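You operate a simulated robot arm through the tools that you are given. There is no shell and no other tool. Be economical: measure what you need, move in short steps, check, and stop when the job is done.

Carry out the task below with a simulated two-armed robot. There is one attempt and no reset: what you move stays moved.

TASK
Wipe off the rack tray's sticky patch and the wash bench's mud smear.
Fine: use the grey pad and put it back; pull the tray well out and slide it back in. Where these are worked on the way, their far stop is far enough and under half their travel is too little: rack tray. What is to be rubbed or washed off counts as gone when no trace of it is left.

It is judged by the outcome, as a careful person would: the job done as asked, and still so three seconds after it is handed in. It fails if anything else is knocked over, pushed out of place, dropped, spilled or broken.

THE ROBOT
Two 7-joint arms with two-finger parallel grippers on one trunk, on a base that drives. Base frame: it is fixed to the floor where the robot stands at the start and does not move with it; the origin is under the middle of the robot, x ahead of it, y to its left, z up. Lengths are in m, angles in rad, forces in N, time in s.
The left shoulder is at the start at [0.06, 0.143, 0.877], the right one opposite. With the tool pointing down near the work surface each hand reaches from about 0.3 to 0.72 m from the robot's upright axis, wherever it stands, measured 20 degrees to its own side. Places, roughly: cane stick (36x4x4 cm) [1.2, 0.3, 1]; mud smear [0.2, -0.9, 0.8]; rack tray [1, 0.1, 0.7]; wiping pad [0.25, -1.25, 0.75]. Payload 1.57 kg a hand.
The TCP of each hand is the grasp point between the finger pads, 0.03 m short of the fingertips. In the tool frame z runs along the fingers and y along their closing line. The gripper opens to 0.11 m. The fingers are 0.024 m wide and 0.012 m thick; the gripper's body (0.048 by 0.112 m) begins 0.078 m behind the TCP.
Orientation is that of the tool frame in the base frame, as a unit quaternion [w, x, y, z]. With the fingers straight down and closing along the base's y, the tool's x points along the base's -x, its y along +y and its z along -z.

THE INTERFACE
- The arms move only by the tool jog_arm. It takes "left_plan", "right_plan" or both (then of equal length, played together; a hand with none holds still); each is a list of rows, each a list of 7 numbers: the shift along the tool's x, y, z in units of 500 mm (1.0 is 500 mm), then the turn, a rotation vector about the tool's x, y, z in units of 60 degrees (1.0 is 60 degrees), then the opening, from 0 (shut) to 1 (fully open). In form: [[tx, ty, tz, wx, wy, wz, gripper], ...]. A call has 1 to 20 rows; each row is the pose to reach, as a shift and turn from the pose commanded when the call began, along the tool's axes at that moment. A call with a number of a shift or a turn outside -1 to 1 is refused whole. Each row takes 0.2 s and may step no farther than 0.05 m and 0.15 rad from the row before; otherwise, or with a gripper value out of range, the whole call is refused. Where a pose cannot be reached the arm comes as near as it can. A force on the tool above 40 N (or 10 N above the force at the start of the call, whichever is more), or a blocked arm, ends the call early, and 0.2 s more pass. The fingers move at their own pace (about 0.045 m/s each) and stop on an object; they squeeze with about 21 N. The grip force told is the motor's: it shows also when the fingers shut on nothing. Time passes only in rows, and 0.2 s behind the last, so rows that repeat a pose let the fingers close. The reply holds the time, the measured pose of the TCP, the force on the tool along the base axes, the opening and the grip force, in the units named above and with some noise, with the torque about the TCP (base axes, N m) and any sound that the robot's microphone picked up.
- Cameras (640 x 400 px; columns grow to the right, rows downward): "scene" is now at [0.0444, -0.0352, 1.4923]; the picture's right is [-0.44, -0.90, 0.00], its down [-0.63, 0.31, -0.71] and it looks along [0.64, -0.31, -0.71] (base axes); focal length 264 px, centre (320, 200). "left" rides on the left gripper at [0.07, -0.016, -0.141] in its tool frame; the picture's right is [0.23, 0.97, 0.00], its down [-0.86, 0.20, -0.48] and it looks along [-0.47, 0.11, 0.88] (tool axes); focal length 222 px, centre (320, 200). "right" rides on the right gripper at [0.07, 0.016, -0.141] in its tool frame; the picture's right is [-0.23, 0.97, 0.00], its down [-0.86, -0.20, -0.48] and it looks along [-0.47, -0.11, 0.88] (tool axes); focal length 222 px, centre (320, 200). There is no depth. A picture from a camera that has moved, and an enlarged one, comes with that camera's place and axes in the base frame and with its lens.
- get_image(camera): a new picture of that camera. No time passes.
- lift_body(by): slides the trunk up (or, below 0, down) by that many m; the arms and the scene camera ride with it, the base frame stays. It gives what a move gives, with no picture.
- roll_base(legs): drives the robot by 1 to 6 legs, each [ahead, left, turn to the left] in m, m and rad, along the robot's own axes; the way and the turn of a leg run together, so that a leg with both is an arc; at most 1.5 m and 3.142 rad a leg. The arms and the cameras ride along, it lands a little off, and it stops where it bumps. It gives what a move gives.
- head_to(pan, tilt): turns the head with the scene camera to pan (to the left, within 1.501 rad either way) and tilt (down, from -0.506 to 1.204), counted from straight ahead of the robot. It gives what a move gives.
- zoom(camera, box): a new picture of the part [left, top, right, bottom] of that camera's present view, enlarged. No time passes.
- finish_job(): hands the job in; it is judged then, once.

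Go step by step. Nothing tells you exact positions but the pictures and the camera data: compare them with the known pose of the tool, close in by small moves and look again before you grip or let go. The budget is 120 turns and 108 pictures, counting those below and the enlarged ones. Unless the task says otherwise, let go and move clear before handing in, and close with one line.

The tools are called after "Emit:" by a JSON object that holds its "name" and its "arguments". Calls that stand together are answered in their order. jog_arm: Moves the arms, as the interface text tells. Its arguments: {"type":"object","properties":{"left_plan":{"type":"array","items":{"type":"array","items":{"type":"number"}}},"right_plan":{"type":"array","items":{"type":"array","items":{"type":"number"}}}},"required":[]} The other tools are called the same way: lift_body (by) slides the trunk up or down; roll_base (legs) drives the base; head_to (pan, tilt) turns the head that bears the scene camera; get_image (camera) takes a picture; zoom (camera, box) takes an enlarged picture of a part of a camera's view; finish_job () hands the job in.

At the start:

```text
t: 0.0
left_tool_pos: [0.462, -0.004, 1.0558]
left_ee_rot: [0.001, 0.0, 1.0, 0.0]
left_contact_force: [-0.2, 1.0, -0.4]
left_moment: [0.02, 0.01, 0.01]
left_opening: 0.1098
left_grasp_force: 0.0
right_tool_pos: [0.2912, -0.358, 1.0252]
right_ee_rot: [0.0, 0.0, 1.0, 0.001]
right_contact_force: [-0.1, 0.8, -0.7]
right_moment: [-0.01, 0.0, 0.0]
right_opening: 0.1097
right_grasp_force: 0.0
trunk travel left (down, up): [-0.476, 0.114]
robot x, y, heading: [-0.0035, -0.0008, 0.002]
head pan, tilt: [-0.456, 0.784]
```

scene: 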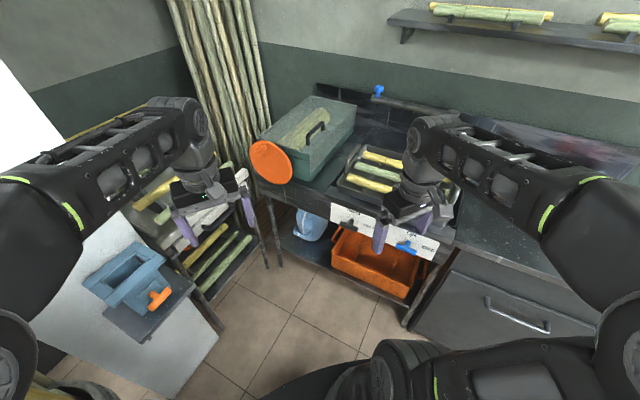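
right: 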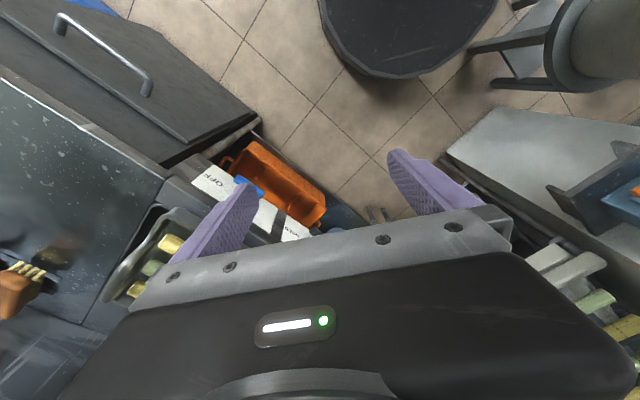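
left: 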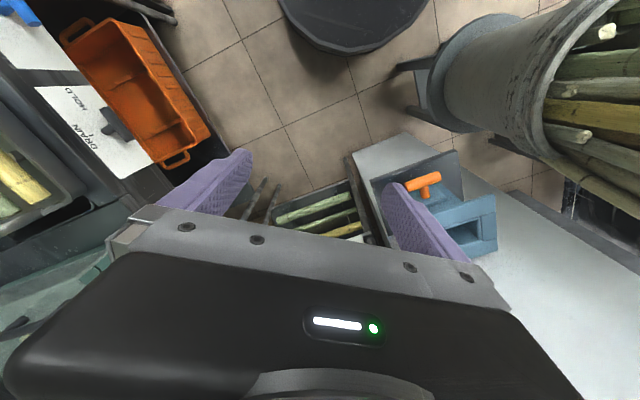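

I see a bench with trays ahead right, a rack with cane sticks ahead, and a side bench. I look around with the head to find the tray, smear and pad.

Emit:
{"name": "head_to", "arguments": {"pan": -1.4, "tilt": 0.6}}

Emit:
{"name": "get_image", "arguments": {"camera": "scene"}}

Emit:
{"name": "head_to", "arguments": {"pan": 0.1, "tilt": 0.7}}

Emit:
{"name": "get_image", "arguments": {"camera": "scene"}}

```text
t: 1.2
left_tool_pos: [0.4608, -0.0057, 1.0545]
left_ee_rot: [0.001, 0.0, 1.0, 0.0]
left_contact_force: [-0.2, -0.3, 0.1]
left_moment: [-0.03, 0.02, -0.01]
left_opening: 0.1102
left_grasp_force: 0.0
right_tool_pos: [0.2913, -0.3579, 1.0251]
right_ee_rot: [-0.002, -0.001, 1.0, 0.001]
right_contact_force: [-0.7, 0.4, -0.2]
right_moment: [0.0, 0.02, -0.01]
right_opening: 0.11
right_grasp_force: 0.0
trunk travel left (down, up): [-0.476, 0.114]
robot x, y, heading: [0.0027, -0.0008, -0.002]
head pan, tilt: [-1.4, 0.6]
```

```text
104 pictures are left
camera scene: at [-0.0136, -0.0865, 1.5079], right [-0.99, -0.17, 0.0], down [-0.1, 0.56, -0.82], along [0.14, -0.81, -0.57], focal length 264 px, centre (320, 200)
```

scene: 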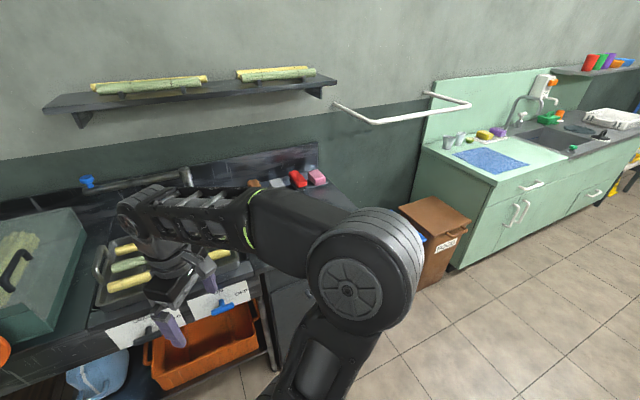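

```text
t: 2.8
left_tool_pos: [0.4609, -0.0045, 1.054]
left_ee_rot: [0.001, 0.0, 1.0, 0.0]
left_contact_force: [0.3, 0.1, -0.4]
left_moment: [-0.02, 0.0, 0.01]
left_opening: 0.1097
left_grasp_force: 0.1
right_tool_pos: [0.2902, -0.3578, 1.0255]
right_ee_rot: [0.0, 0.0, 1.0, 0.0]
right_contact_force: [-0.5, -0.9, 0.6]
right_moment: [0.02, -0.01, -0.02]
right_opening: 0.1099
right_grasp_force: 0.0
trunk travel left (down, up): [-0.476, 0.114]
robot x, y, heading: [-0.0005, -0.0022, -0.002]
head pan, tilt: [0.099, 0.7]
```

```text
103 pictures are left
camera scene: at [0.0558, 0.009, 1.4993], right [0.1, -1.0, 0.0], down [-0.64, -0.06, -0.76], along [0.76, 0.08, -0.64], focal length 264 px, centre (320, 200)
```

scene: 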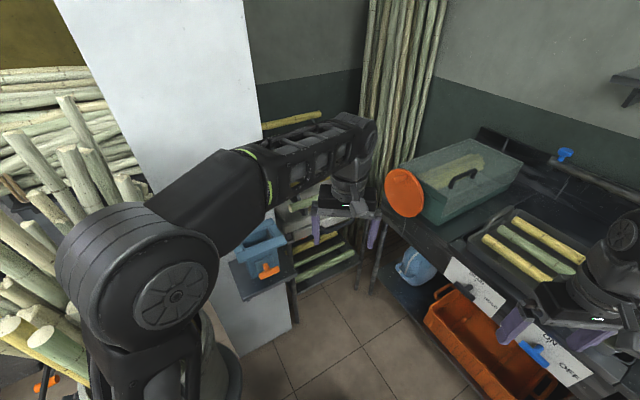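

I need a clear look at the wash bench to the right; I turn the base to face it.

Emit:
{"name": "roll_base", "arguments": {"legs": [[0, 0, -1.57]]}}

Emit:
{"name": "head_to", "arguments": {"pan": 0, "tilt": 0.75}}

Emit:
{"name": "get_image", "arguments": {"camera": "scene"}}

Emit:
{"name": "get_image", "arguments": {"camera": "right"}}

Emit:
{"name": "get_image", "arguments": {"camera": "left"}}

```text
t: 7.0
left_tool_pos: [0.0076, -0.462, 1.0552]
left_ee_rot: [0.0, 0.697, 0.717, 0.0]
left_contact_force: [0.3, 0.1, -0.3]
left_moment: [0.01, 0.0, 0.02]
left_opening: 0.11
left_grasp_force: 0.0
right_tool_pos: [-0.3492, -0.2997, 1.0255]
right_ee_rot: [0.0, 0.697, 0.717, 0.0]
right_contact_force: [0.4, -0.4, -0.5]
right_moment: [0.0, -0.02, 0.01]
right_opening: 0.1098
right_grasp_force: 0.2
trunk travel left (down, up): [-0.476, 0.114]
robot x, y, heading: [-0.0005, -0.0011, -1.543]
head pan, tilt: [0.099, 0.7]
```

```text
t: 7.7
left_tool_pos: [0.0073, -0.4602, 1.0543]
left_ee_rot: [0.002, 0.697, 0.717, 0.001]
left_contact_force: [0.8, 0.1, -0.2]
left_moment: [-0.04, 0.0, 0.03]
left_opening: 0.1098
left_grasp_force: 0.1
right_tool_pos: [-0.3501, -0.3005, 1.0245]
right_ee_rot: [0.0, 0.696, 0.718, 0.0]
right_contact_force: [0.3, -0.4, -0.7]
right_moment: [0.02, 0.01, 0.03]
right_opening: 0.1098
right_grasp_force: 0.0
trunk travel left (down, up): [-0.476, 0.114]
robot x, y, heading: [-0.0013, 0.0025, -1.543]
head pan, tilt: [0.0, 0.75]
```

```text
102 pictures are left
camera scene: at [0.0027, -0.0522, 1.495], right [-1.0, -0.03, 0.0], down [-0.02, 0.68, -0.73], along [0.02, -0.73, -0.68], focal length 264 px, centre (320, 200)
```

scene: 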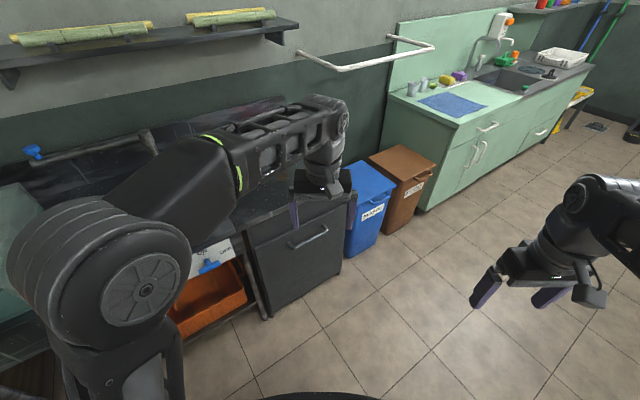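

```text
101 pictures are left
camera right: at [-0.3355, -0.2304, 1.1653], right [0.98, -0.2, 0.0], down [-0.17, -0.86, 0.48], along [-0.1, -0.47, -0.88], focal length 222 px, centre (320, 200)
```

right: 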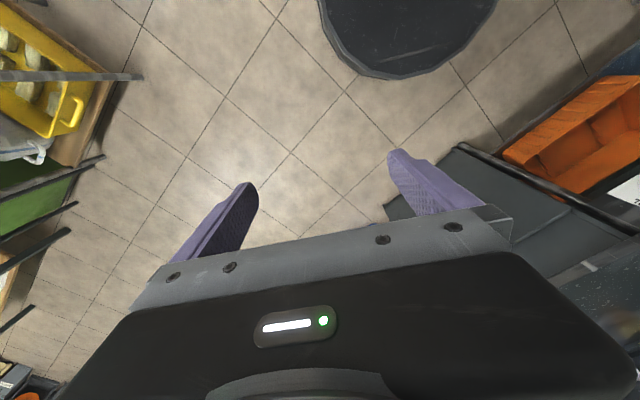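

```text
100 pictures are left
camera left: at [-0.0083, -0.3913, 1.1953], right [0.97, 0.26, 0.0], down [0.22, -0.85, 0.48], along [0.12, -0.46, -0.88], focal length 222 px, centre (320, 200)
```

left: 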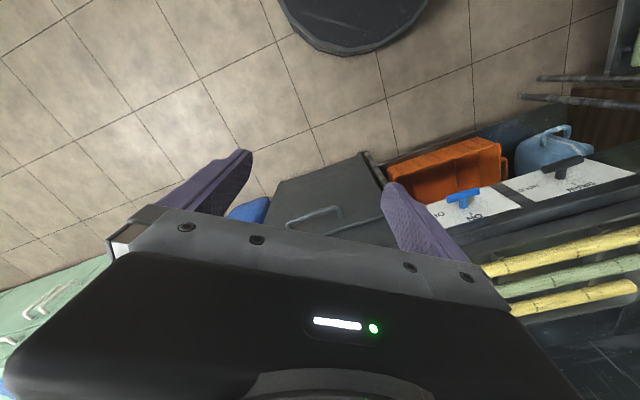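

The left arm hides the bench; I shift the robot to its left so the bench end falls between the arms.

Emit:
{"name": "roll_base", "arguments": {"legs": [[0, 0.33, -0.02]]}}

Emit:
{"name": "get_image", "arguments": {"camera": "scene"}}

```text
t: 9.9
left_tool_pos: [0.3362, -0.4561, 1.0546]
left_ee_rot: [0.0, 0.705, 0.709, -0.002]
left_contact_force: [-0.8, -0.9, 0.5]
left_moment: [0.01, 0.05, 0.03]
left_opening: 0.1099
left_grasp_force: 0.0
right_tool_pos: [-0.018, -0.2874, 1.0255]
right_ee_rot: [-0.001, 0.706, 0.708, 0.0]
right_contact_force: [0.0, -0.4, 0.7]
right_moment: [0.01, 0.02, 0.01]
right_opening: 0.1103
right_grasp_force: 0.1
trunk travel left (down, up): [-0.476, 0.114]
robot x, y, heading: [0.337, 0.0052, -1.563]
head pan, tilt: [0.0, 0.75]
```

```text
99 pictures are left
camera scene: at [0.3405, -0.0466, 1.495], right [-1.0, -0.01, 0.0], down [0.0, 0.68, -0.73], along [0.0, -0.73, -0.68], focal length 264 px, centre (320, 200)
```

scene: 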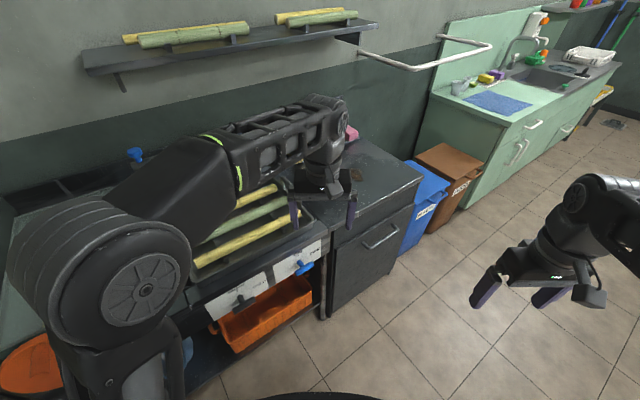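

I move the left hand left and back to open the view of the bench end.

Emit:
{"name": "jog_arm", "arguments": {"left_plan": [[0, 0.09, 0, 0, 0, 0, 1], [0, 0.18, 0, 0, 0, 0, 1], [0, 0.27, 0, 0, 0, 0, 1], [0, 0.36, 0, 0, 0, 0, 1], [0, 0.45, 0, 0, 0, 0, 1], [0, 0.5, 0, 0, 0, 0, 1]]}}

Emit:
{"name": "zoom", "arguments": {"camera": "scene", "box": [180, 80, 440, 280]}}

```text
t: 11.3
left_tool_pos: [0.5834, -0.453, 1.0549]
left_ee_rot: [0.001, 0.705, 0.709, -0.001]
left_contact_force: [-0.5, 0.0, 0.4]
left_moment: [0.02, 0.0, 0.04]
left_opening: 0.1097
left_grasp_force: 0.2
right_tool_pos: [-0.0179, -0.2866, 1.0248]
right_ee_rot: [0.0, 0.705, 0.709, 0.0]
right_contact_force: [1.0, 0.2, 0.9]
right_moment: [-0.03, 0.0, 0.02]
right_opening: 0.11
right_grasp_force: 0.0
trunk travel left (down, up): [-0.476, 0.114]
robot x, y, heading: [0.3358, 0.0044, -1.562]
head pan, tilt: [0.0, 0.75]
```

```text
2.00 times, centred on (310, 180) of scene
camera zoom: at [0.3398, -0.0464, 1.495], right [-1.0, -0.01, 0.0], down [0.0, 0.68, -0.73], along [0.0, -0.73, -0.68], focal length 529 px, centre (340, 240)
```

zoom: 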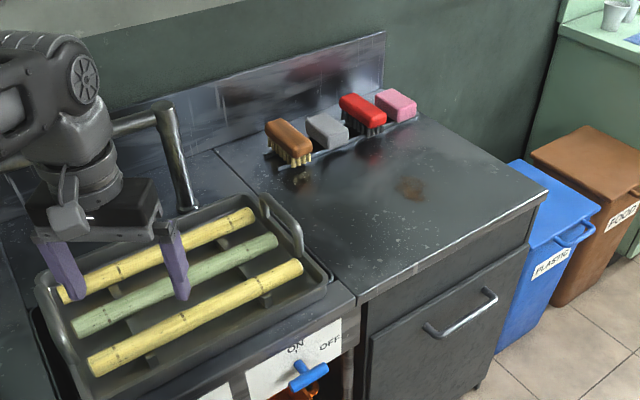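

I can now see the grey pad between two brushes at the back of the wash bench, and the brown smear in its middle; the bench is turned about −0.95 rad. I pull the left hand back, then drive to stand squarely before the bench, slightly short of it.

Emit:
{"name": "jog_arm", "arguments": {"left_plan": [[0.09, 0, 0, 0, 0, 0, 1], [0.18, 0, 0, 0, 0, 0, 1], [0.27, 0, 0, 0, 0, 0, 1], [0.32, 0, 0, 0, 0, 0, 1]]}}

Emit:
{"name": "lift_body", "arguments": {"by": 0.1}}

Emit:
{"name": "roll_base", "arguments": {"legs": [[0, 0, 0.61], [0.1, -0.35, 0]]}}

Emit:
{"name": "get_image", "arguments": {"camera": "scene"}}

```text
t: 12.3
left_tool_pos: [0.5819, -0.2973, 1.0547]
left_ee_rot: [0.002, 0.706, 0.708, 0.0]
left_contact_force: [-0.7, 0.6, 1.0]
left_moment: [0.0, 0.0, -0.02]
left_opening: 0.1101
left_grasp_force: 0.0
right_tool_pos: [-0.0188, -0.2868, 1.0247]
right_ee_rot: [-0.001, 0.706, 0.709, 0.0]
right_contact_force: [0.0, 0.0, 0.1]
right_moment: [-0.01, -0.03, -0.01]
right_opening: 0.1099
right_grasp_force: 0.1
trunk travel left (down, up): [-0.476, 0.114]
robot x, y, heading: [0.3371, 0.008, -1.562]
head pan, tilt: [0.0, 0.75]
```

```text
t: 13.6
left_tool_pos: [0.5834, -0.298, 1.155]
left_ee_rot: [0.0, 0.705, 0.709, 0.0]
left_contact_force: [0.6, -1.1, -0.1]
left_moment: [0.0, 0.02, -0.02]
left_opening: 0.11
left_grasp_force: 0.0
right_tool_pos: [-0.0184, -0.2859, 1.1262]
right_ee_rot: [0.0, 0.705, 0.709, 0.0]
right_contact_force: [0.4, 0.1, 0.6]
right_moment: [-0.01, 0.0, -0.02]
right_opening: 0.1102
right_grasp_force: 0.1
trunk travel left (down, up): [-0.576, 0.014]
robot x, y, heading: [0.3391, 0.0068, -1.569]
head pan, tilt: [0.0, 0.75]
```

```text
t: 17.6
left_tool_pos: [0.4842, -0.3851, 1.154]
left_ee_rot: [0.001, 0.458, 0.889, -0.001]
left_contact_force: [-0.2, 0.0, 0.0]
left_moment: [-0.01, 0.01, 0.01]
left_opening: 0.11
left_grasp_force: 0.0
right_tool_pos: [-0.014, -0.7222, 1.1237]
right_ee_rot: [0.0, 0.459, 0.889, 0.0]
right_contact_force: [-0.3, 0.4, -0.1]
right_moment: [0.03, -0.02, -0.02]
right_opening: 0.1102
right_grasp_force: 0.0
trunk travel left (down, up): [-0.576, 0.014]
robot x, y, heading: [0.1085, -0.2766, -0.957]
head pan, tilt: [0.0, 0.75]
```

```text
97 pictures are left
camera scene: at [0.1408, -0.3208, 1.595], right [-0.82, -0.58, 0.0], down [-0.39, 0.56, -0.73], along [0.42, -0.6, -0.68], focal length 264 px, centre (320, 200)
```

scene: 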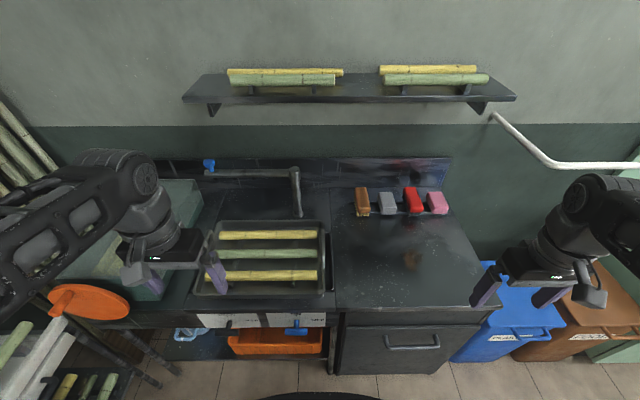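

The view now faces the bench squarely; smear near (0.19,−0.95), pad near (0.37,−1.16), top about z 0.8. I zoom on the pads to see gaps.

Emit:
{"name": "zoom", "arguments": {"camera": "scene", "box": [330, 150, 470, 290]}}

Emit:
{"name": "roll_base", "arguments": {"legs": [[0.06, 0, 0.0]]}}

Emit:
{"name": "head_to", "arguments": {"pan": -0.2, "tilt": 1.1}}

Emit:
{"name": "get_image", "arguments": {"camera": "scene"}}

```text
2.86 times, centred on (400, 220) of scene
camera zoom: at [0.1408, -0.3208, 1.595], right [-0.82, -0.58, 0.0], down [-0.39, 0.56, -0.73], along [0.42, -0.6, -0.68], focal length 756 px, centre (91, 143)
```

zoom: 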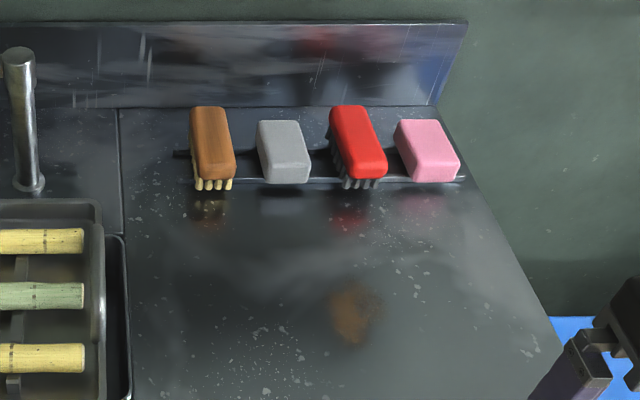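

```text
t: 18.6
left_tool_pos: [0.5212, -0.4363, 1.1547]
left_ee_rot: [-0.001, 0.459, 0.888, 0.001]
left_contact_force: [0.9, -1.4, -0.2]
left_moment: [0.04, 0.04, 0.0]
left_opening: 0.11
left_grasp_force: 0.0
right_tool_pos: [0.0227, -0.773, 1.1248]
right_ee_rot: [-0.001, 0.459, 0.888, -0.001]
right_contact_force: [-0.2, -0.5, -0.4]
right_moment: [0.03, 0.02, -0.01]
right_opening: 0.1101
right_grasp_force: 0.0
trunk travel left (down, up): [-0.576, 0.014]
robot x, y, heading: [0.1457, -0.3275, -0.956]
head pan, tilt: [0.0, 0.75]
```

```text
t: 19.4
left_tool_pos: [0.5201, -0.4363, 1.1543]
left_ee_rot: [0.002, 0.46, 0.888, 0.0]
left_contact_force: [0.1, 0.6, 0.7]
left_moment: [0.01, 0.0, -0.05]
left_opening: 0.1099
left_grasp_force: 0.0
right_tool_pos: [0.0209, -0.7705, 1.1251]
right_ee_rot: [0.0, 0.46, 0.888, 0.0]
right_contact_force: [-0.1, -0.2, -0.6]
right_moment: [0.0, 0.0, 0.02]
right_opening: 0.1101
right_grasp_force: 0.0
trunk travel left (down, up): [-0.576, 0.014]
robot x, y, heading: [0.1443, -0.3289, -0.956]
head pan, tilt: [-0.201, 1.1]
```

```text
95 pictures are left
camera scene: at [0.1546, -0.3602, 1.5693], right [-0.91, -0.4, 0.0], down [-0.36, 0.81, -0.45], along [0.18, -0.42, -0.89], focal length 264 px, centre (320, 200)
```

scene: 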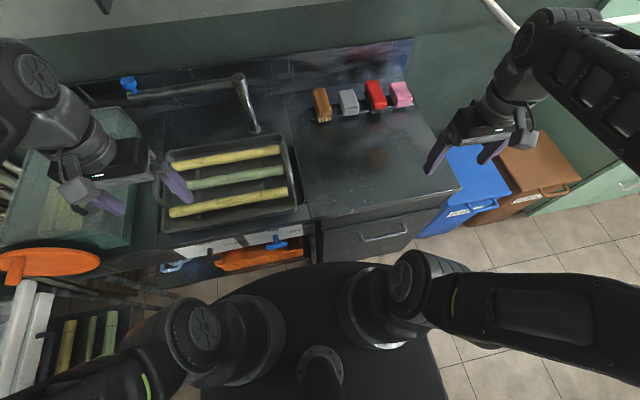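

The base is close to the bench edge, so I shift right a bit and turn left, bringing the right shoulder nearer to the pad.

Emit:
{"name": "roll_base", "arguments": {"legs": [[0, -0.14, 0], [0, 0, 0.45]]}}

Emit:
{"name": "head_to", "arguments": {"pan": -0.6, "tilt": 0.9}}

Emit:
{"name": "get_image", "arguments": {"camera": "scene"}}

```text
t: 22.0
left_tool_pos: [0.4152, -0.3455, 1.1552]
left_ee_rot: [0.001, 0.254, 0.967, -0.001]
left_contact_force: [-0.2, 0.1, -0.8]
left_moment: [0.05, 0.0, 0.01]
left_opening: 0.1099
left_grasp_force: 0.1
right_tool_pos: [0.1078, -0.8631, 1.1251]
right_ee_rot: [0.001, 0.253, 0.967, 0.0]
right_contact_force: [-0.5, 0.6, 0.0]
right_moment: [-0.02, -0.02, -0.03]
right_opening: 0.1101
right_grasp_force: 0.1
trunk travel left (down, up): [-0.576, 0.014]
robot x, y, heading: [0.028, -0.4071, -0.512]
head pan, tilt: [-0.201, 1.1]
```

```text
t: 22.9
left_tool_pos: [0.4155, -0.3452, 1.1551]
left_ee_rot: [0.001, 0.254, 0.967, 0.0]
left_contact_force: [0.2, 0.0, 0.4]
left_moment: [0.0, 0.01, 0.02]
left_opening: 0.1099
left_grasp_force: 0.0
right_tool_pos: [0.108, -0.8634, 1.1252]
right_ee_rot: [0.0, 0.253, 0.967, 0.001]
right_contact_force: [0.5, -0.4, -0.2]
right_moment: [0.02, -0.02, 0.01]
right_opening: 0.1098
right_grasp_force: 0.1
trunk travel left (down, up): [-0.576, 0.014]
robot x, y, heading: [0.0336, -0.4087, -0.516]
head pan, tilt: [-0.6, 0.901]
```

```text
94 pictures are left
camera scene: at [0.0393, -0.4606, 1.5831], right [-0.9, -0.44, 0.0], down [-0.35, 0.7, -0.62], along [0.27, -0.56, -0.78], focal length 264 px, centre (320, 200)
```

scene: 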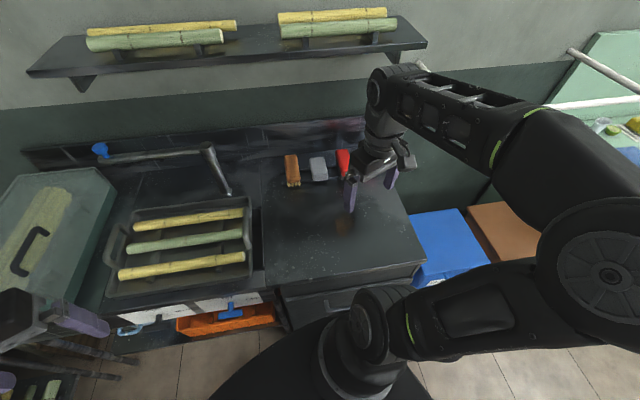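

Triangulation agrees: pad at about (0.375,−1.157,0.82), smear (0.18,−0.94). I move the right hand above the pad, yawed to the bench and tilted 20° forward, staying well above.

Emit:
{"name": "jog_arm", "arguments": {"right_plan": [[-0.075, -0.025, 0.03, 0.0074, -0.0329, 0.0416, 0.82], [-0.15, -0.05, 0.05, 0.0147, -0.0657, 0.0831, 0.82], [-0.225, -0.075, 0.08, 0.022, -0.0986, 0.1247, 0.82], [-0.3, -0.1, 0.1, 0.0294, -0.1315, 0.1663, 0.82], [-0.375, -0.125, 0.13, 0.0368, -0.1644, 0.2079, 0.82], [-0.45, -0.15, 0.16, 0.0441, -0.1972, 0.2494, 0.82], [-0.525, -0.175, 0.19, 0.0515, -0.2301, 0.291, 0.82], [-0.6, -0.2, 0.21, 0.0588, -0.263, 0.3326, 0.82], [-0.675, -0.225, 0.24, 0.0662, -0.2958, 0.3741, 0.82], [-0.74, -0.248, 0.25, 0.0735, -0.3287, 0.4157, 0.82], [-0.74, -0.248, 0.25, 0.0735, -0.3287, 0.4157, 0.82]]}}

Emit:
{"name": "get_image", "arguments": {"camera": "right"}}

Emit:
{"name": "get_image", "arguments": {"camera": "scene"}}

```text
t: 25.3
left_tool_pos: [0.4153, -0.3456, 1.1546]
left_ee_rot: [0.001, 0.255, 0.967, 0.0]
left_contact_force: [-0.3, 0.6, -0.6]
left_moment: [-0.03, -0.03, -0.03]
left_opening: 0.1103
left_grasp_force: 0.0
right_tool_pos: [0.3662, -1.154, 0.9988]
right_ee_rot: [0.155, 0.452, 0.875, -0.08]
right_contact_force: [0.4, -0.4, -0.8]
right_moment: [0.01, -0.03, -0.04]
right_opening: 0.0901
right_grasp_force: 0.0
trunk travel left (down, up): [-0.576, 0.014]
robot x, y, heading: [0.0284, -0.4089, -0.513]
head pan, tilt: [-0.6, 0.901]
```

```text
93 pictures are left
camera right: at [0.3144, -1.0511, 1.1063], right [0.92, 0.39, 0.08], down [0.21, -0.64, 0.74], along [0.34, -0.67, -0.66], focal length 222 px, centre (320, 200)
```

right: 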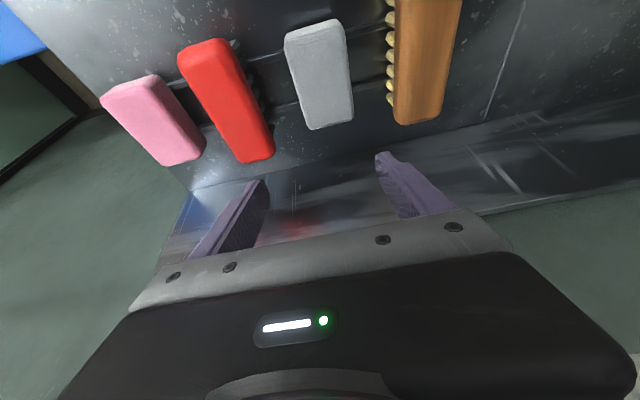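

```text
92 pictures are left
camera scene: at [0.0389, -0.4604, 1.5831], right [-0.9, -0.44, 0.0], down [-0.35, 0.7, -0.62], along [0.27, -0.56, -0.78], focal length 264 px, centre (320, 200)
```

scene: 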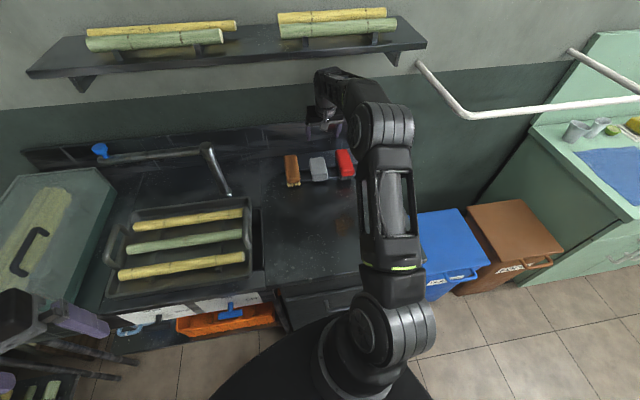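

The hand reaches well. Pad top centre estimated at (0.375,−1.142), about 6.5 cm wide. I lower to just above it and look again.

Emit:
{"name": "jog_arm", "arguments": {"right_plan": [[0.026, 0.009, 0.061, 0, 0, 0, 0.82], [0.051, 0.019, 0.122, 0, 0, 0, 0.82], [0.077, 0.028, 0.183, 0, 0, 0, 0.82], [0.077, 0.028, 0.183, 0, 0, 0, 0.82]]}}

Emit:
{"name": "get_image", "arguments": {"camera": "right"}}

Emit:
{"name": "zoom", "arguments": {"camera": "scene", "box": [260, 100, 420, 200]}}

```text
t: 26.3
left_tool_pos: [0.4153, -0.3466, 1.1542]
left_ee_rot: [0.0, 0.254, 0.967, 0.001]
left_contact_force: [0.2, 0.0, 0.0]
left_moment: [-0.01, 0.03, 0.01]
left_opening: 0.1098
left_grasp_force: 0.0
right_tool_pos: [0.3773, -1.1403, 0.9034]
right_ee_rot: [0.154, 0.452, 0.875, -0.08]
right_contact_force: [-0.1, 0.4, -0.5]
right_moment: [0.0, 0.02, -0.02]
right_opening: 0.0899
right_grasp_force: 0.0
trunk travel left (down, up): [-0.576, 0.014]
robot x, y, heading: [0.0281, -0.4086, -0.514]
head pan, tilt: [-0.6, 0.901]
```

```text
91 pictures are left
camera right: at [0.3243, -1.0371, 1.0105], right [0.92, 0.39, 0.08], down [0.21, -0.64, 0.74], along [0.34, -0.67, -0.67], focal length 222 px, centre (320, 200)
```

right: 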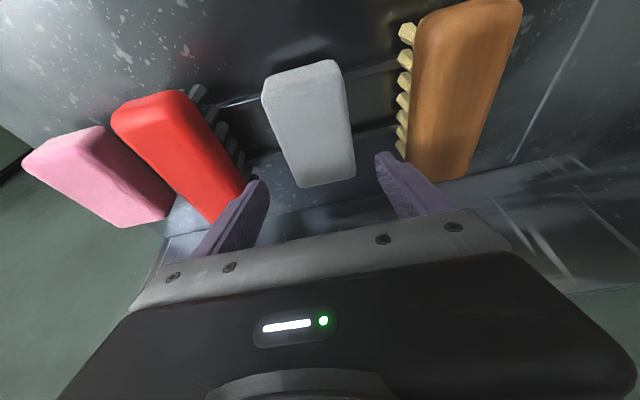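

```text
4.00 times, centred on (340, 150) of scene
camera zoom: at [0.0392, -0.4605, 1.5831], right [-0.9, -0.44, 0.0], down [-0.35, 0.7, -0.62], along [0.27, -0.56, -0.78], focal length 1058 px, centre (240, 400)
```

zoom: 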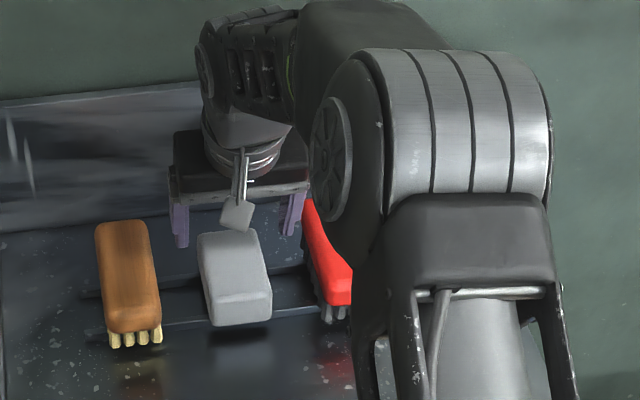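

The pad is centred between the fingers and aligned. I lower in small steps to fingertip depth beside it.

Emit:
{"name": "jog_arm", "arguments": {"right_plan": [[0.0145, 0.003, 0.04, 0, 0, 0, 0.82], [0.029, 0.006, 0.08, 0, 0, 0, 0.82], [0.0436, 0.006, 0.119, 0, 0, 0, 0.82], [0.0436, 0.006, 0.119, 0, 0, 0, 0.82]]}}

Emit:
{"name": "get_image", "arguments": {"camera": "right"}}

Emit:
{"name": "zoom", "arguments": {"camera": "scene", "box": [260, 100, 420, 200]}}

```text
t: 27.3
left_tool_pos: [0.4154, -0.3459, 1.154]
left_ee_rot: [0.001, 0.253, 0.967, 0.0]
left_contact_force: [0.5, 0.0, 0.2]
left_moment: [-0.01, -0.03, 0.03]
left_opening: 0.1102
left_grasp_force: 0.1
right_tool_pos: [0.3795, -1.1381, 0.8371]
right_ee_rot: [0.154, 0.452, 0.875, -0.08]
right_contact_force: [0.2, 0.0, 0.1]
right_moment: [0.02, -0.01, 0.0]
right_opening: 0.0902
right_grasp_force: 0.0
trunk travel left (down, up): [-0.576, 0.014]
robot x, y, heading: [0.0321, -0.4098, -0.511]
head pan, tilt: [-0.6, 0.901]
```

```text
89 pictures are left
camera right: at [0.3263, -1.0359, 0.946], right [0.92, 0.39, 0.08], down [0.21, -0.64, 0.74], along [0.34, -0.67, -0.67], focal length 222 px, centre (320, 200)
```

right: 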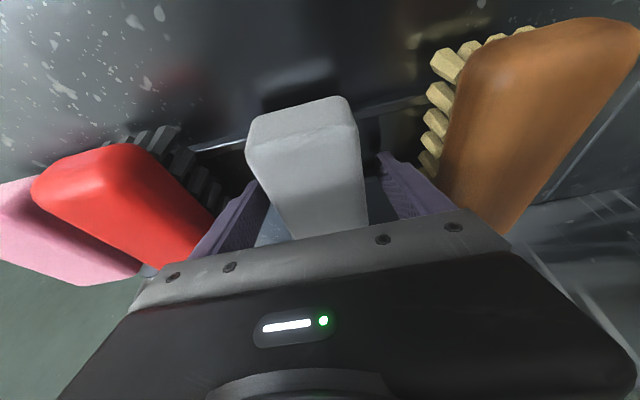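

```text
4.00 times, centred on (340, 150) of scene
camera zoom: at [0.0392, -0.4604, 1.5831], right [-0.9, -0.44, 0.0], down [-0.35, 0.7, -0.62], along [0.27, -0.56, -0.78], focal length 1058 px, centre (240, 400)
```

zoom: 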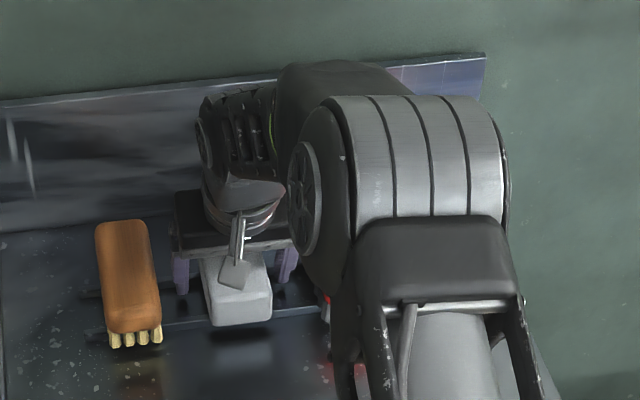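

Fingers straddle the pad. I lower 5 mm more and close.

Emit:
{"name": "jog_arm", "arguments": {"right_plan": [[0.0034, 0, 0.0094, 0, 0, 0, 0.82], [0.0034, 0, 0.0094, 0, 0, 0, 0.5], [0.0034, 0, 0.0094, 0, 0, 0, 0.35], [0.0034, 0, 0.0094, 0, 0, 0, 0.35], [0.0034, 0, 0.0094, 0, 0, 0, 0.3], [0.0034, 0, 0.0094, 0, 0, 0, 0.3]]}}

Emit:
{"name": "get_image", "arguments": {"camera": "right"}}

```text
t: 28.7
left_tool_pos: [0.416, -0.3439, 1.154]
left_ee_rot: [0.0, 0.254, 0.967, -0.001]
left_contact_force: [0.5, -0.3, 0.1]
left_moment: [0.02, -0.03, 0.01]
left_opening: 0.1098
left_grasp_force: 0.1
right_tool_pos: [0.38, -1.1372, 0.8367]
right_ee_rot: [0.156, 0.451, 0.875, -0.081]
right_contact_force: [3.9, 8.2, 19.3]
right_moment: [0.34, -0.59, 0.41]
right_opening: 0.0612
right_grasp_force: 21.0
trunk travel left (down, up): [-0.576, 0.014]
robot x, y, heading: [0.031, -0.4061, -0.516]
head pan, tilt: [-0.6, 0.901]
```

```text
87 pictures are left
camera right: at [0.327, -1.034, 0.9439], right [0.92, 0.39, 0.08], down [0.21, -0.63, 0.75], along [0.34, -0.67, -0.66], focal length 222 px, centre (320, 200)
```

right: 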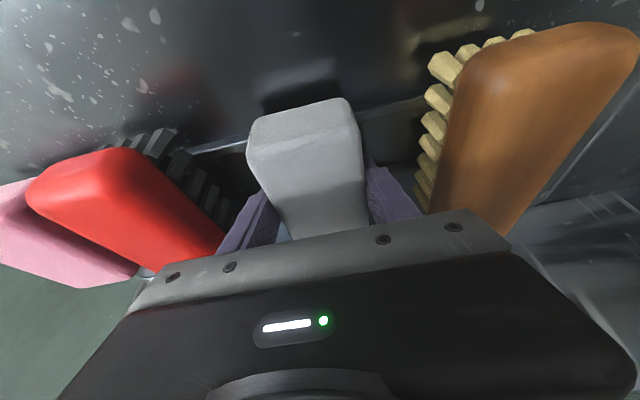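

The fingertips touched the bench (z≈0.805). I open, raise 12 mm so the tips clear the surface when wiping, and grip again.

Emit:
{"name": "jog_arm", "arguments": {"right_plan": [[0, 0, 0, 0, 0, 0, 0.75], [-0.008, 0, -0.023, 0, 0, 0, 0.75], [-0.008, 0, -0.023, 0, 0, 0, 0.4], [-0.008, 0, -0.023, 0, 0, 0, 0.3], [-0.008, 0, -0.023, 0, 0, 0, 0.3], [-0.008, 0, -0.023, 0, 0, 0, 0.3], [-0.008, 0, -0.023, 0, 0, 0, 0.3]]}}

Emit:
{"name": "get_image", "arguments": {"camera": "right"}}

```text
t: 30.3
left_tool_pos: [0.4145, -0.3463, 1.1549]
left_ee_rot: [0.001, 0.254, 0.967, 0.0]
left_contact_force: [-1.0, 0.4, 0.2]
left_moment: [0.0, -0.01, 0.01]
left_opening: 0.1101
left_grasp_force: 0.1
right_tool_pos: [0.3798, -1.1382, 0.8453]
right_ee_rot: [0.155, 0.452, 0.875, -0.079]
right_contact_force: [-0.1, -0.2, 0.2]
right_moment: [0.01, 0.03, -0.03]
right_opening: 0.0614
right_grasp_force: 21.0
trunk travel left (down, up): [-0.576, 0.014]
robot x, y, heading: [0.0242, -0.4071, -0.513]
head pan, tilt: [-0.6, 0.901]
```

```text
86 pictures are left
camera right: at [0.3271, -1.0361, 0.9538], right [0.92, 0.39, 0.08], down [0.21, -0.64, 0.74], along [0.34, -0.66, -0.67], focal length 222 px, centre (320, 200)
```

right: 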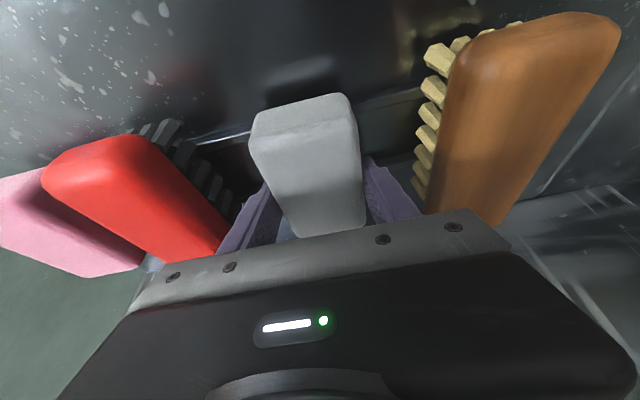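

Pad held at (0.380,−1.138,0.845), which is its put-back pose. I lift it and carry it above the smear.

Emit:
{"name": "jog_arm", "arguments": {"right_plan": [[-0.028, 0, -0.075, 0, 0, 0, 0.3], [-0.055, 0, -0.15, 0, 0, 0, 0.3], [0.03, -0.016, -0.182, 0, 0, 0, 0.3], [0.116, -0.032, -0.213, 0, 0, 0, 0.3], [0.202, -0.048, -0.245, 0, 0, 0, 0.3], [0.288, -0.063, -0.276, 0, 0, 0, 0.3], [0.373, -0.079, -0.308, 0, 0, 0, 0.3], [0.459, -0.095, -0.339, 0, 0, 0, 0.3], [0.459, -0.095, -0.339, 0, 0, 0, 0.3]]}}

Emit:
{"name": "get_image", "arguments": {"camera": "right"}}

Emit:
{"name": "get_image", "arguments": {"camera": "scene"}}

```text
t: 32.3
left_tool_pos: [0.4174, -0.3453, 1.1547]
left_ee_rot: [0.0, 0.254, 0.967, 0.0]
left_contact_force: [0.0, 0.1, -0.2]
left_moment: [0.01, 0.0, 0.0]
left_opening: 0.1099
left_grasp_force: 0.0
right_tool_pos: [0.1819, -0.9433, 0.9273]
right_ee_rot: [0.155, 0.452, 0.875, -0.08]
right_contact_force: [0.5, 0.6, 0.0]
right_moment: [-0.04, 0.02, 0.03]
right_opening: 0.0613
right_grasp_force: 21.1
trunk travel left (down, up): [-0.576, 0.014]
robot x, y, heading: [0.0297, -0.4079, -0.517]
head pan, tilt: [-0.6, 0.901]
```

```text
85 pictures are left
camera right: at [0.1301, -0.841, 1.0349], right [0.92, 0.39, 0.08], down [0.21, -0.64, 0.74], along [0.34, -0.66, -0.67], focal length 222 px, centre (320, 200)
```

right: 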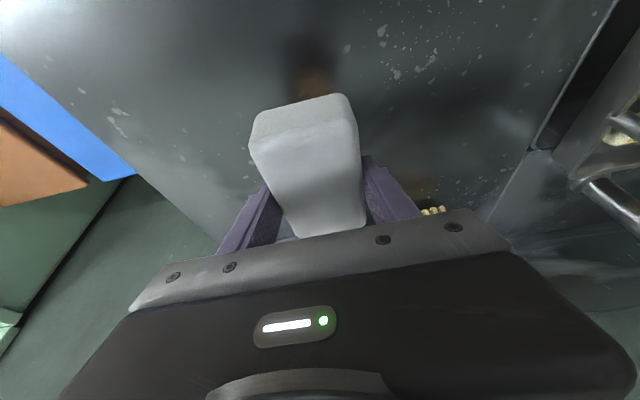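

```text
84 pictures are left
camera scene: at [0.0404, -0.4611, 1.5831], right [-0.9, -0.44, 0.0], down [-0.35, 0.7, -0.62], along [0.27, -0.56, -0.78], focal length 264 px, centre (320, 200)
```

scene: 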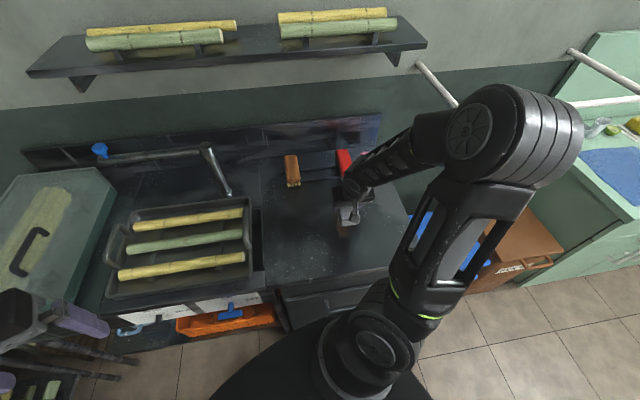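

The smear shows just this side of the pad. I lower the pad onto it gently.

Emit:
{"name": "jog_arm", "arguments": {"right_plan": [[0.026, 0.004, 0.049, 0, 0, 0, 0.3], [0.053, 0.008, 0.097, 0, 0, 0, 0.3], [0.075, 0.012, 0.135, 0, 0, 0, 0.3], [0.079, 0.012, 0.146, 0, 0, 0, 0.3], [0.081, 0.012, 0.151, 0, 0, 0, 0.3], [0.083, 0.012, 0.156, 0, 0, 0, 0.3]]}}

```text
t: 33.7
left_tool_pos: [0.4158, -0.3453, 1.156]
left_ee_rot: [0.002, 0.254, 0.967, 0.0]
left_contact_force: [-0.1, -0.1, 0.1]
left_moment: [-0.01, -0.01, -0.01]
left_opening: 0.1097
left_grasp_force: 0.1
right_tool_pos: [0.1819, -0.9294, 0.8373]
right_ee_rot: [0.155, 0.451, 0.875, -0.08]
right_contact_force: [0.0, 0.1, -0.3]
right_moment: [0.01, 0.02, -0.02]
right_opening: 0.061
right_grasp_force: 21.7
trunk travel left (down, up): [-0.576, 0.014]
robot x, y, heading: [0.0272, -0.4105, -0.512]
head pan, tilt: [-0.6, 0.901]
```

No contact yet at 0.837; I go on down in small steps.

Emit:
{"name": "jog_arm", "arguments": {"right_plan": [[0.0017, 0, 0.0047, 0, 0, 0, 0.3], [0.0034, 0, 0.0094, 0, 0, 0, 0.3], [0.0051, 0, 0.0141, 0, 0, 0, 0.3]]}}

```text
t: 34.5
left_tool_pos: [0.4146, -0.3446, 1.1554]
left_ee_rot: [0.001, 0.254, 0.967, -0.001]
left_contact_force: [0.5, 1.2, 1.1]
left_moment: [-0.03, -0.03, -0.03]
left_opening: 0.1102
left_grasp_force: 0.0
right_tool_pos: [0.1818, -0.9296, 0.8324]
right_ee_rot: [0.158, 0.452, 0.874, -0.081]
right_contact_force: [-4.8, -1.4, 31.7]
right_moment: [0.02, 0.47, 0.14]
right_opening: 0.0615
right_grasp_force: 21.0
trunk travel left (down, up): [-0.576, 0.014]
robot x, y, heading: [0.0295, -0.4093, -0.511]
head pan, tilt: [-0.6, 0.901]
```

Firm contact at 0.833. I ease off slightly and rub back and forth over the smear.

Emit:
{"name": "jog_arm", "arguments": {"right_plan": [[-0.001, 0, -0.003, 0, 0, 0, 0.3], [-0.076, 0, 0.0244, 0, 0, 0, 0.3], [-0.001, 0, -0.003, 0, 0, 0, 0.3], [0.074, 0, -0.0304, 0, 0, 0, 0.3], [0.074, 0.05, -0.0304, 0, 0, 0, 0.3], [-0.001, 0.05, -0.003, 0, 0, 0, 0.3], [-0.076, 0.05, 0.0244, 0, 0, 0, 0.3], [-0.076, -0.04, 0.0244, 0, 0, 0, 0.3], [-0.001, -0.04, -0.003, 0, 0, 0, 0.3], [0.074, -0.04, -0.0304, 0, 0, 0, 0.3], [0.074, -0.08, -0.0304, 0, 0, 0, 0.3], [-0.001, -0.08, -0.003, 0, 0, 0, 0.3], [-0.076, -0.08, 0.0244, 0, 0, 0, 0.3], [-0.076, 0, 0.0244, 0, 0, 0, 0.3], [-0.001, 0, -0.003, 0, 0, 0, 0.3], [0.074, 0, -0.0304, 0, 0, 0, 0.3], [-0.001, 0, -0.003, 0, 0, 0, 0.3]]}}

Emit:
{"name": "get_image", "arguments": {"camera": "right"}}

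```text
t: 37.8
left_tool_pos: [0.417, -0.3443, 1.1528]
left_ee_rot: [0.0, 0.254, 0.967, -0.001]
left_contact_force: [-0.1, 0.3, 1.0]
left_moment: [0.04, -0.01, 0.05]
left_opening: 0.1101
left_grasp_force: 0.1
right_tool_pos: [0.1858, -0.9351, 0.8315]
right_ee_rot: [0.163, 0.45, 0.874, -0.083]
right_contact_force: [-2.0, 3.0, 4.9]
right_moment: [0.05, 0.22, -0.1]
right_opening: 0.0617
right_grasp_force: 21.3
trunk travel left (down, up): [-0.576, 0.014]
robot x, y, heading: [0.0309, -0.411, -0.508]
head pan, tilt: [-0.6, 0.901]
stopped in row 16 (right hand): the force on the tool passed its limit (the readings are from after the stop); the commanded pose is now the measured one
```

```text
83 pictures are left
camera right: at [0.1308, -0.8308, 0.9384], right [0.92, 0.39, 0.08], down [0.2, -0.63, 0.75], along [0.35, -0.67, -0.65], focal length 222 px, centre (320, 200)
```

right: 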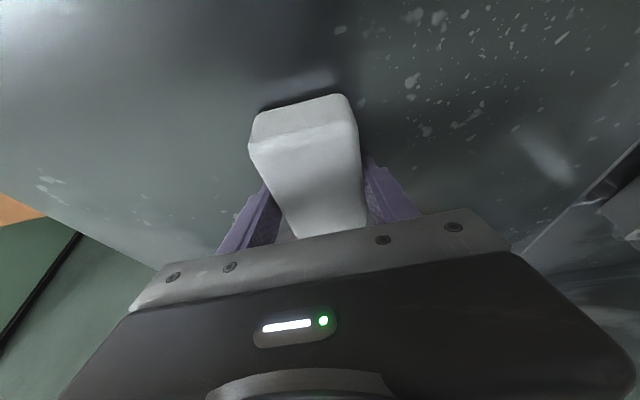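

Much is gone near the pad; I lift the pad and move it aside to inspect the bench.

Emit:
{"name": "jog_arm", "arguments": {"right_plan": [[-0.03, 0, -0.085, 0, 0, 0, 0.3], [-0.069, 0, -0.188, 0, 0, 0, 0.3], [-0.16, 0, -0.16, 0, 0, 0, 0.3], [-0.245, 0, -0.125, 0, 0, 0, 0.3], [-0.294, 0, -0.106, 0, 0, 0, 0.3]]}}

Emit:
{"name": "get_image", "arguments": {"camera": "right"}}

Emit:
{"name": "zoom", "arguments": {"camera": "scene", "box": [260, 140, 420, 280]}}

```text
refused: row 2 steps farther than a row can; nothing moved
```

```text
82 pictures are left
camera right: at [0.1308, -0.8308, 0.9384], right [0.92, 0.39, 0.08], down [0.2, -0.63, 0.75], along [0.35, -0.67, -0.65], focal length 222 px, centre (320, 200)
```

right: 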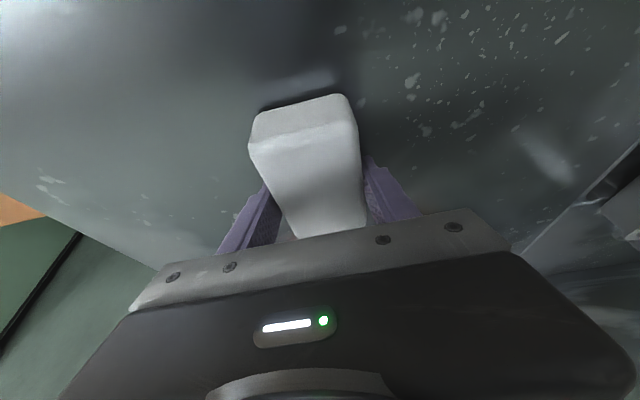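

```text
2.86 times, centred on (340, 210) of scene
camera zoom: at [0.0387, -0.4611, 1.5823], right [-0.9, -0.44, 0.0], down [-0.35, 0.7, -0.62], along [0.28, -0.56, -0.78], focal length 756 px, centre (263, 171)
```

zoom: 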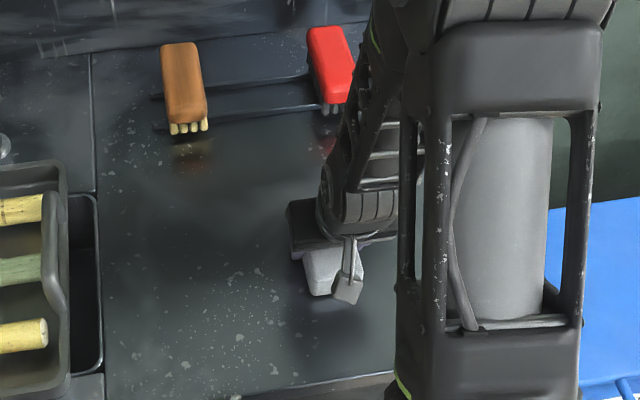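

Emit:
{"name": "jog_arm", "arguments": {"right_plan": [[-0.03, 0, -0.085, 0, 0, 0, 0.3], [-0.06, 0, -0.165, 0, 0, 0, 0.3], [-0.13, 0, -0.16, 0, 0, 0, 0.3], [-0.22, 0, -0.125, 0, 0, 0, 0.3], [-0.294, 0, -0.106, 0, 0, 0, 0.3]]}}

Emit:
{"name": "get_image", "arguments": {"camera": "right"}}

Emit:
{"name": "zoom", "arguments": {"camera": "scene", "box": [260, 140, 420, 280]}}

```text
t: 39.0
left_tool_pos: [0.4164, -0.3452, 1.1531]
left_ee_rot: [0.0, 0.254, 0.967, -0.001]
left_contact_force: [-0.3, -0.3, 0.0]
left_moment: [0.0, -0.01, 0.0]
left_opening: 0.11
left_grasp_force: 0.0
right_tool_pos: [0.2548, -1.0298, 0.9343]
right_ee_rot: [0.163, 0.45, 0.874, -0.083]
right_contact_force: [0.3, -0.5, -0.1]
right_moment: [0.01, 0.02, -0.01]
right_opening: 0.0613
right_grasp_force: 21.0
trunk travel left (down, up): [-0.576, 0.014]
robot x, y, heading: [0.0324, -0.4074, -0.514]
head pan, tilt: [-0.6, 0.901]
```

```text
80 pictures are left
camera right: at [0.2006, -0.9266, 1.0404], right [0.92, 0.39, 0.08], down [0.2, -0.63, 0.75], along [0.35, -0.67, -0.65], focal length 222 px, centre (320, 200)
```

right: 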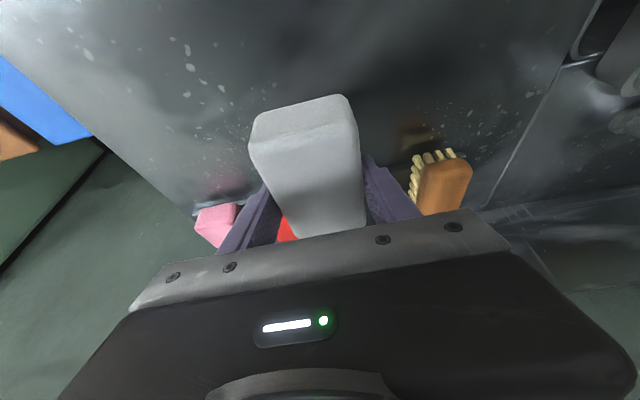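

```text
2.86 times, centred on (340, 210) of scene
camera zoom: at [0.0404, -0.462, 1.5831], right [-0.9, -0.44, 0.0], down [-0.35, 0.7, -0.62], along [0.27, -0.56, -0.78], focal length 756 px, centre (263, 171)
```

zoom: 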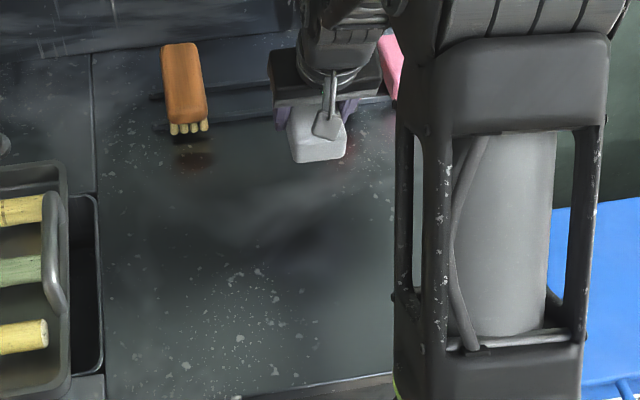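

The smear looks gone; I zoom closely for leftover traces.

Emit:
{"name": "zoom", "arguments": {"camera": "scene", "box": [305, 195, 369, 260]}}

```text
6.15 times, centred on (337, 228) of scene
camera zoom: at [0.0404, -0.462, 1.5831], right [-0.9, -0.44, 0.0], down [-0.35, 0.7, -0.62], along [0.27, -0.56, -0.78], focal length 1627 px, centre (215, 31)
```

zoom: 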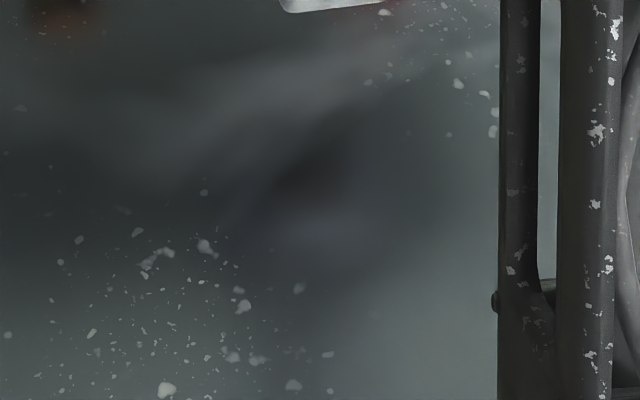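

Only dark reflections remain there. I withdraw the right hand with the pad, back away and turn to face the rack.

Emit:
{"name": "jog_arm", "arguments": {"right_plan": [[0.03, 0, -0.09, 0, 0, 0, 0.3], [0.08, 0, -0.144, 0, 0, 0, 0.3], [0.16, 0, -0.18, 0, 0, 0, 0.3], [0.24, 0, -0.22, 0, 0, 0, 0.3], [0.32, 0, -0.26, 0, 0, 0, 0.3], [0.32, 0, -0.288, 0, 0, 0, 0.3]]}}

Emit:
{"name": "roll_base", "arguments": {"legs": [[-0.27, 0.13, 0], [0, 0, 0.6]]}}

Emit:
{"name": "head_to", "arguments": {"pan": 0.05, "tilt": 0.75}}

Emit:
{"name": "get_image", "arguments": {"camera": "scene"}}

```text
t: 40.4
left_tool_pos: [0.415, -0.3463, 1.1544]
left_ee_rot: [0.001, 0.252, 0.968, 0.0]
left_contact_force: [-1.1, 0.1, -0.9]
left_moment: [-0.02, -0.02, 0.03]
left_opening: 0.11
left_grasp_force: 0.1
right_tool_pos: [0.1419, -0.8813, 1.0189]
right_ee_rot: [0.161, 0.449, 0.875, -0.083]
right_contact_force: [-0.8, 0.0, 0.0]
right_moment: [-0.01, 0.02, 0.04]
right_opening: 0.0614
right_grasp_force: 21.0
right hand out of reach, approached as far as the arm can: row 5, 6
trunk travel left (down, up): [-0.576, 0.014]
robot x, y, heading: [0.0322, -0.4077, -0.512]
head pan, tilt: [-0.6, 0.901]
```

```text
t: 44.0
left_tool_pos: [0.1411, 0.1051, 1.1557]
left_ee_rot: [0.0, -0.049, 0.999, 0.001]
left_contact_force: [-0.2, 0.3, 1.1]
left_moment: [-0.05, 0.0, -0.01]
left_opening: 0.11
left_grasp_force: 0.1
right_tool_pos: [0.2245, -0.4889, 1.0184]
right_ee_rot: [0.179, 0.167, 0.969, -0.03]
right_contact_force: [-0.1, 0.2, 0.5]
right_moment: [0.0, 0.0, 0.01]
right_opening: 0.0616
right_grasp_force: 21.5
trunk travel left (down, up): [-0.576, 0.014]
robot x, y, heading: [-0.1358, -0.1668, 0.102]
head pan, tilt: [-0.6, 0.901]
```

```text
t: 45.1
left_tool_pos: [0.1419, 0.1055, 1.1554]
left_ee_rot: [0.001, -0.049, 0.999, 0.0]
left_contact_force: [-0.4, 0.0, 0.2]
left_moment: [0.03, -0.01, -0.02]
left_opening: 0.1101
left_grasp_force: 0.1
right_tool_pos: [0.2252, -0.4893, 1.0182]
right_ee_rot: [0.178, 0.167, 0.969, -0.03]
right_contact_force: [0.0, -0.5, -0.7]
right_moment: [0.01, -0.03, 0.0]
right_opening: 0.0615
right_grasp_force: 20.9
trunk travel left (down, up): [-0.576, 0.014]
robot x, y, heading: [-0.1371, -0.1711, 0.102]
head pan, tilt: [0.051, 0.75]
```

```text
77 pictures are left
camera scene: at [-0.0847, -0.1568, 1.595], right [0.15, -0.99, 0.0], down [-0.67, -0.1, -0.73], along [0.72, 0.11, -0.68], focal length 264 px, centre (320, 200)
```

scene: 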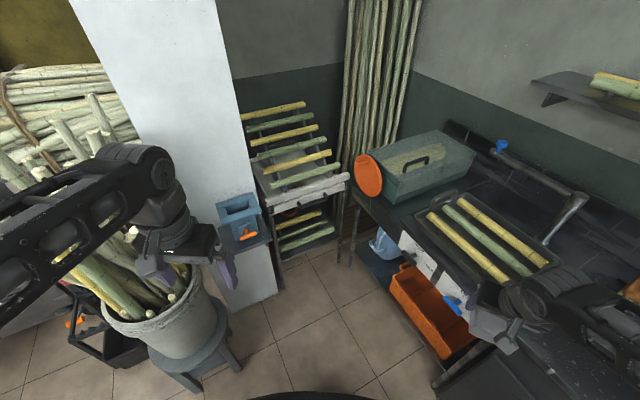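

Now the rack is in view. I zoom in on it.

Emit:
{"name": "zoom", "arguments": {"camera": "scene", "box": [210, 80, 370, 280]}}

```text
2.00 times, centred on (290, 180) of scene
camera zoom: at [-0.0847, -0.1568, 1.595], right [0.15, -0.99, 0.0], down [-0.67, -0.1, -0.73], along [0.72, 0.11, -0.68], focal length 529 px, centre (380, 240)
```

zoom: 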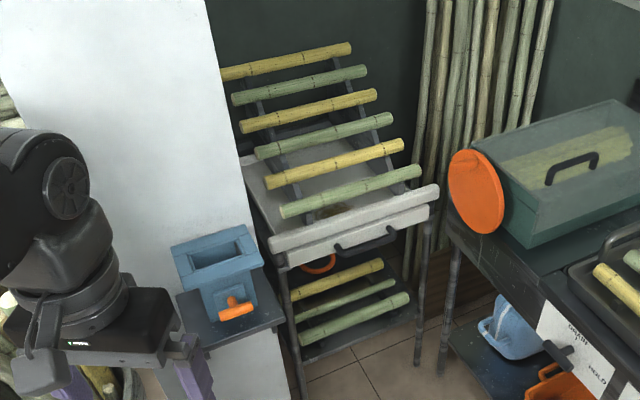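

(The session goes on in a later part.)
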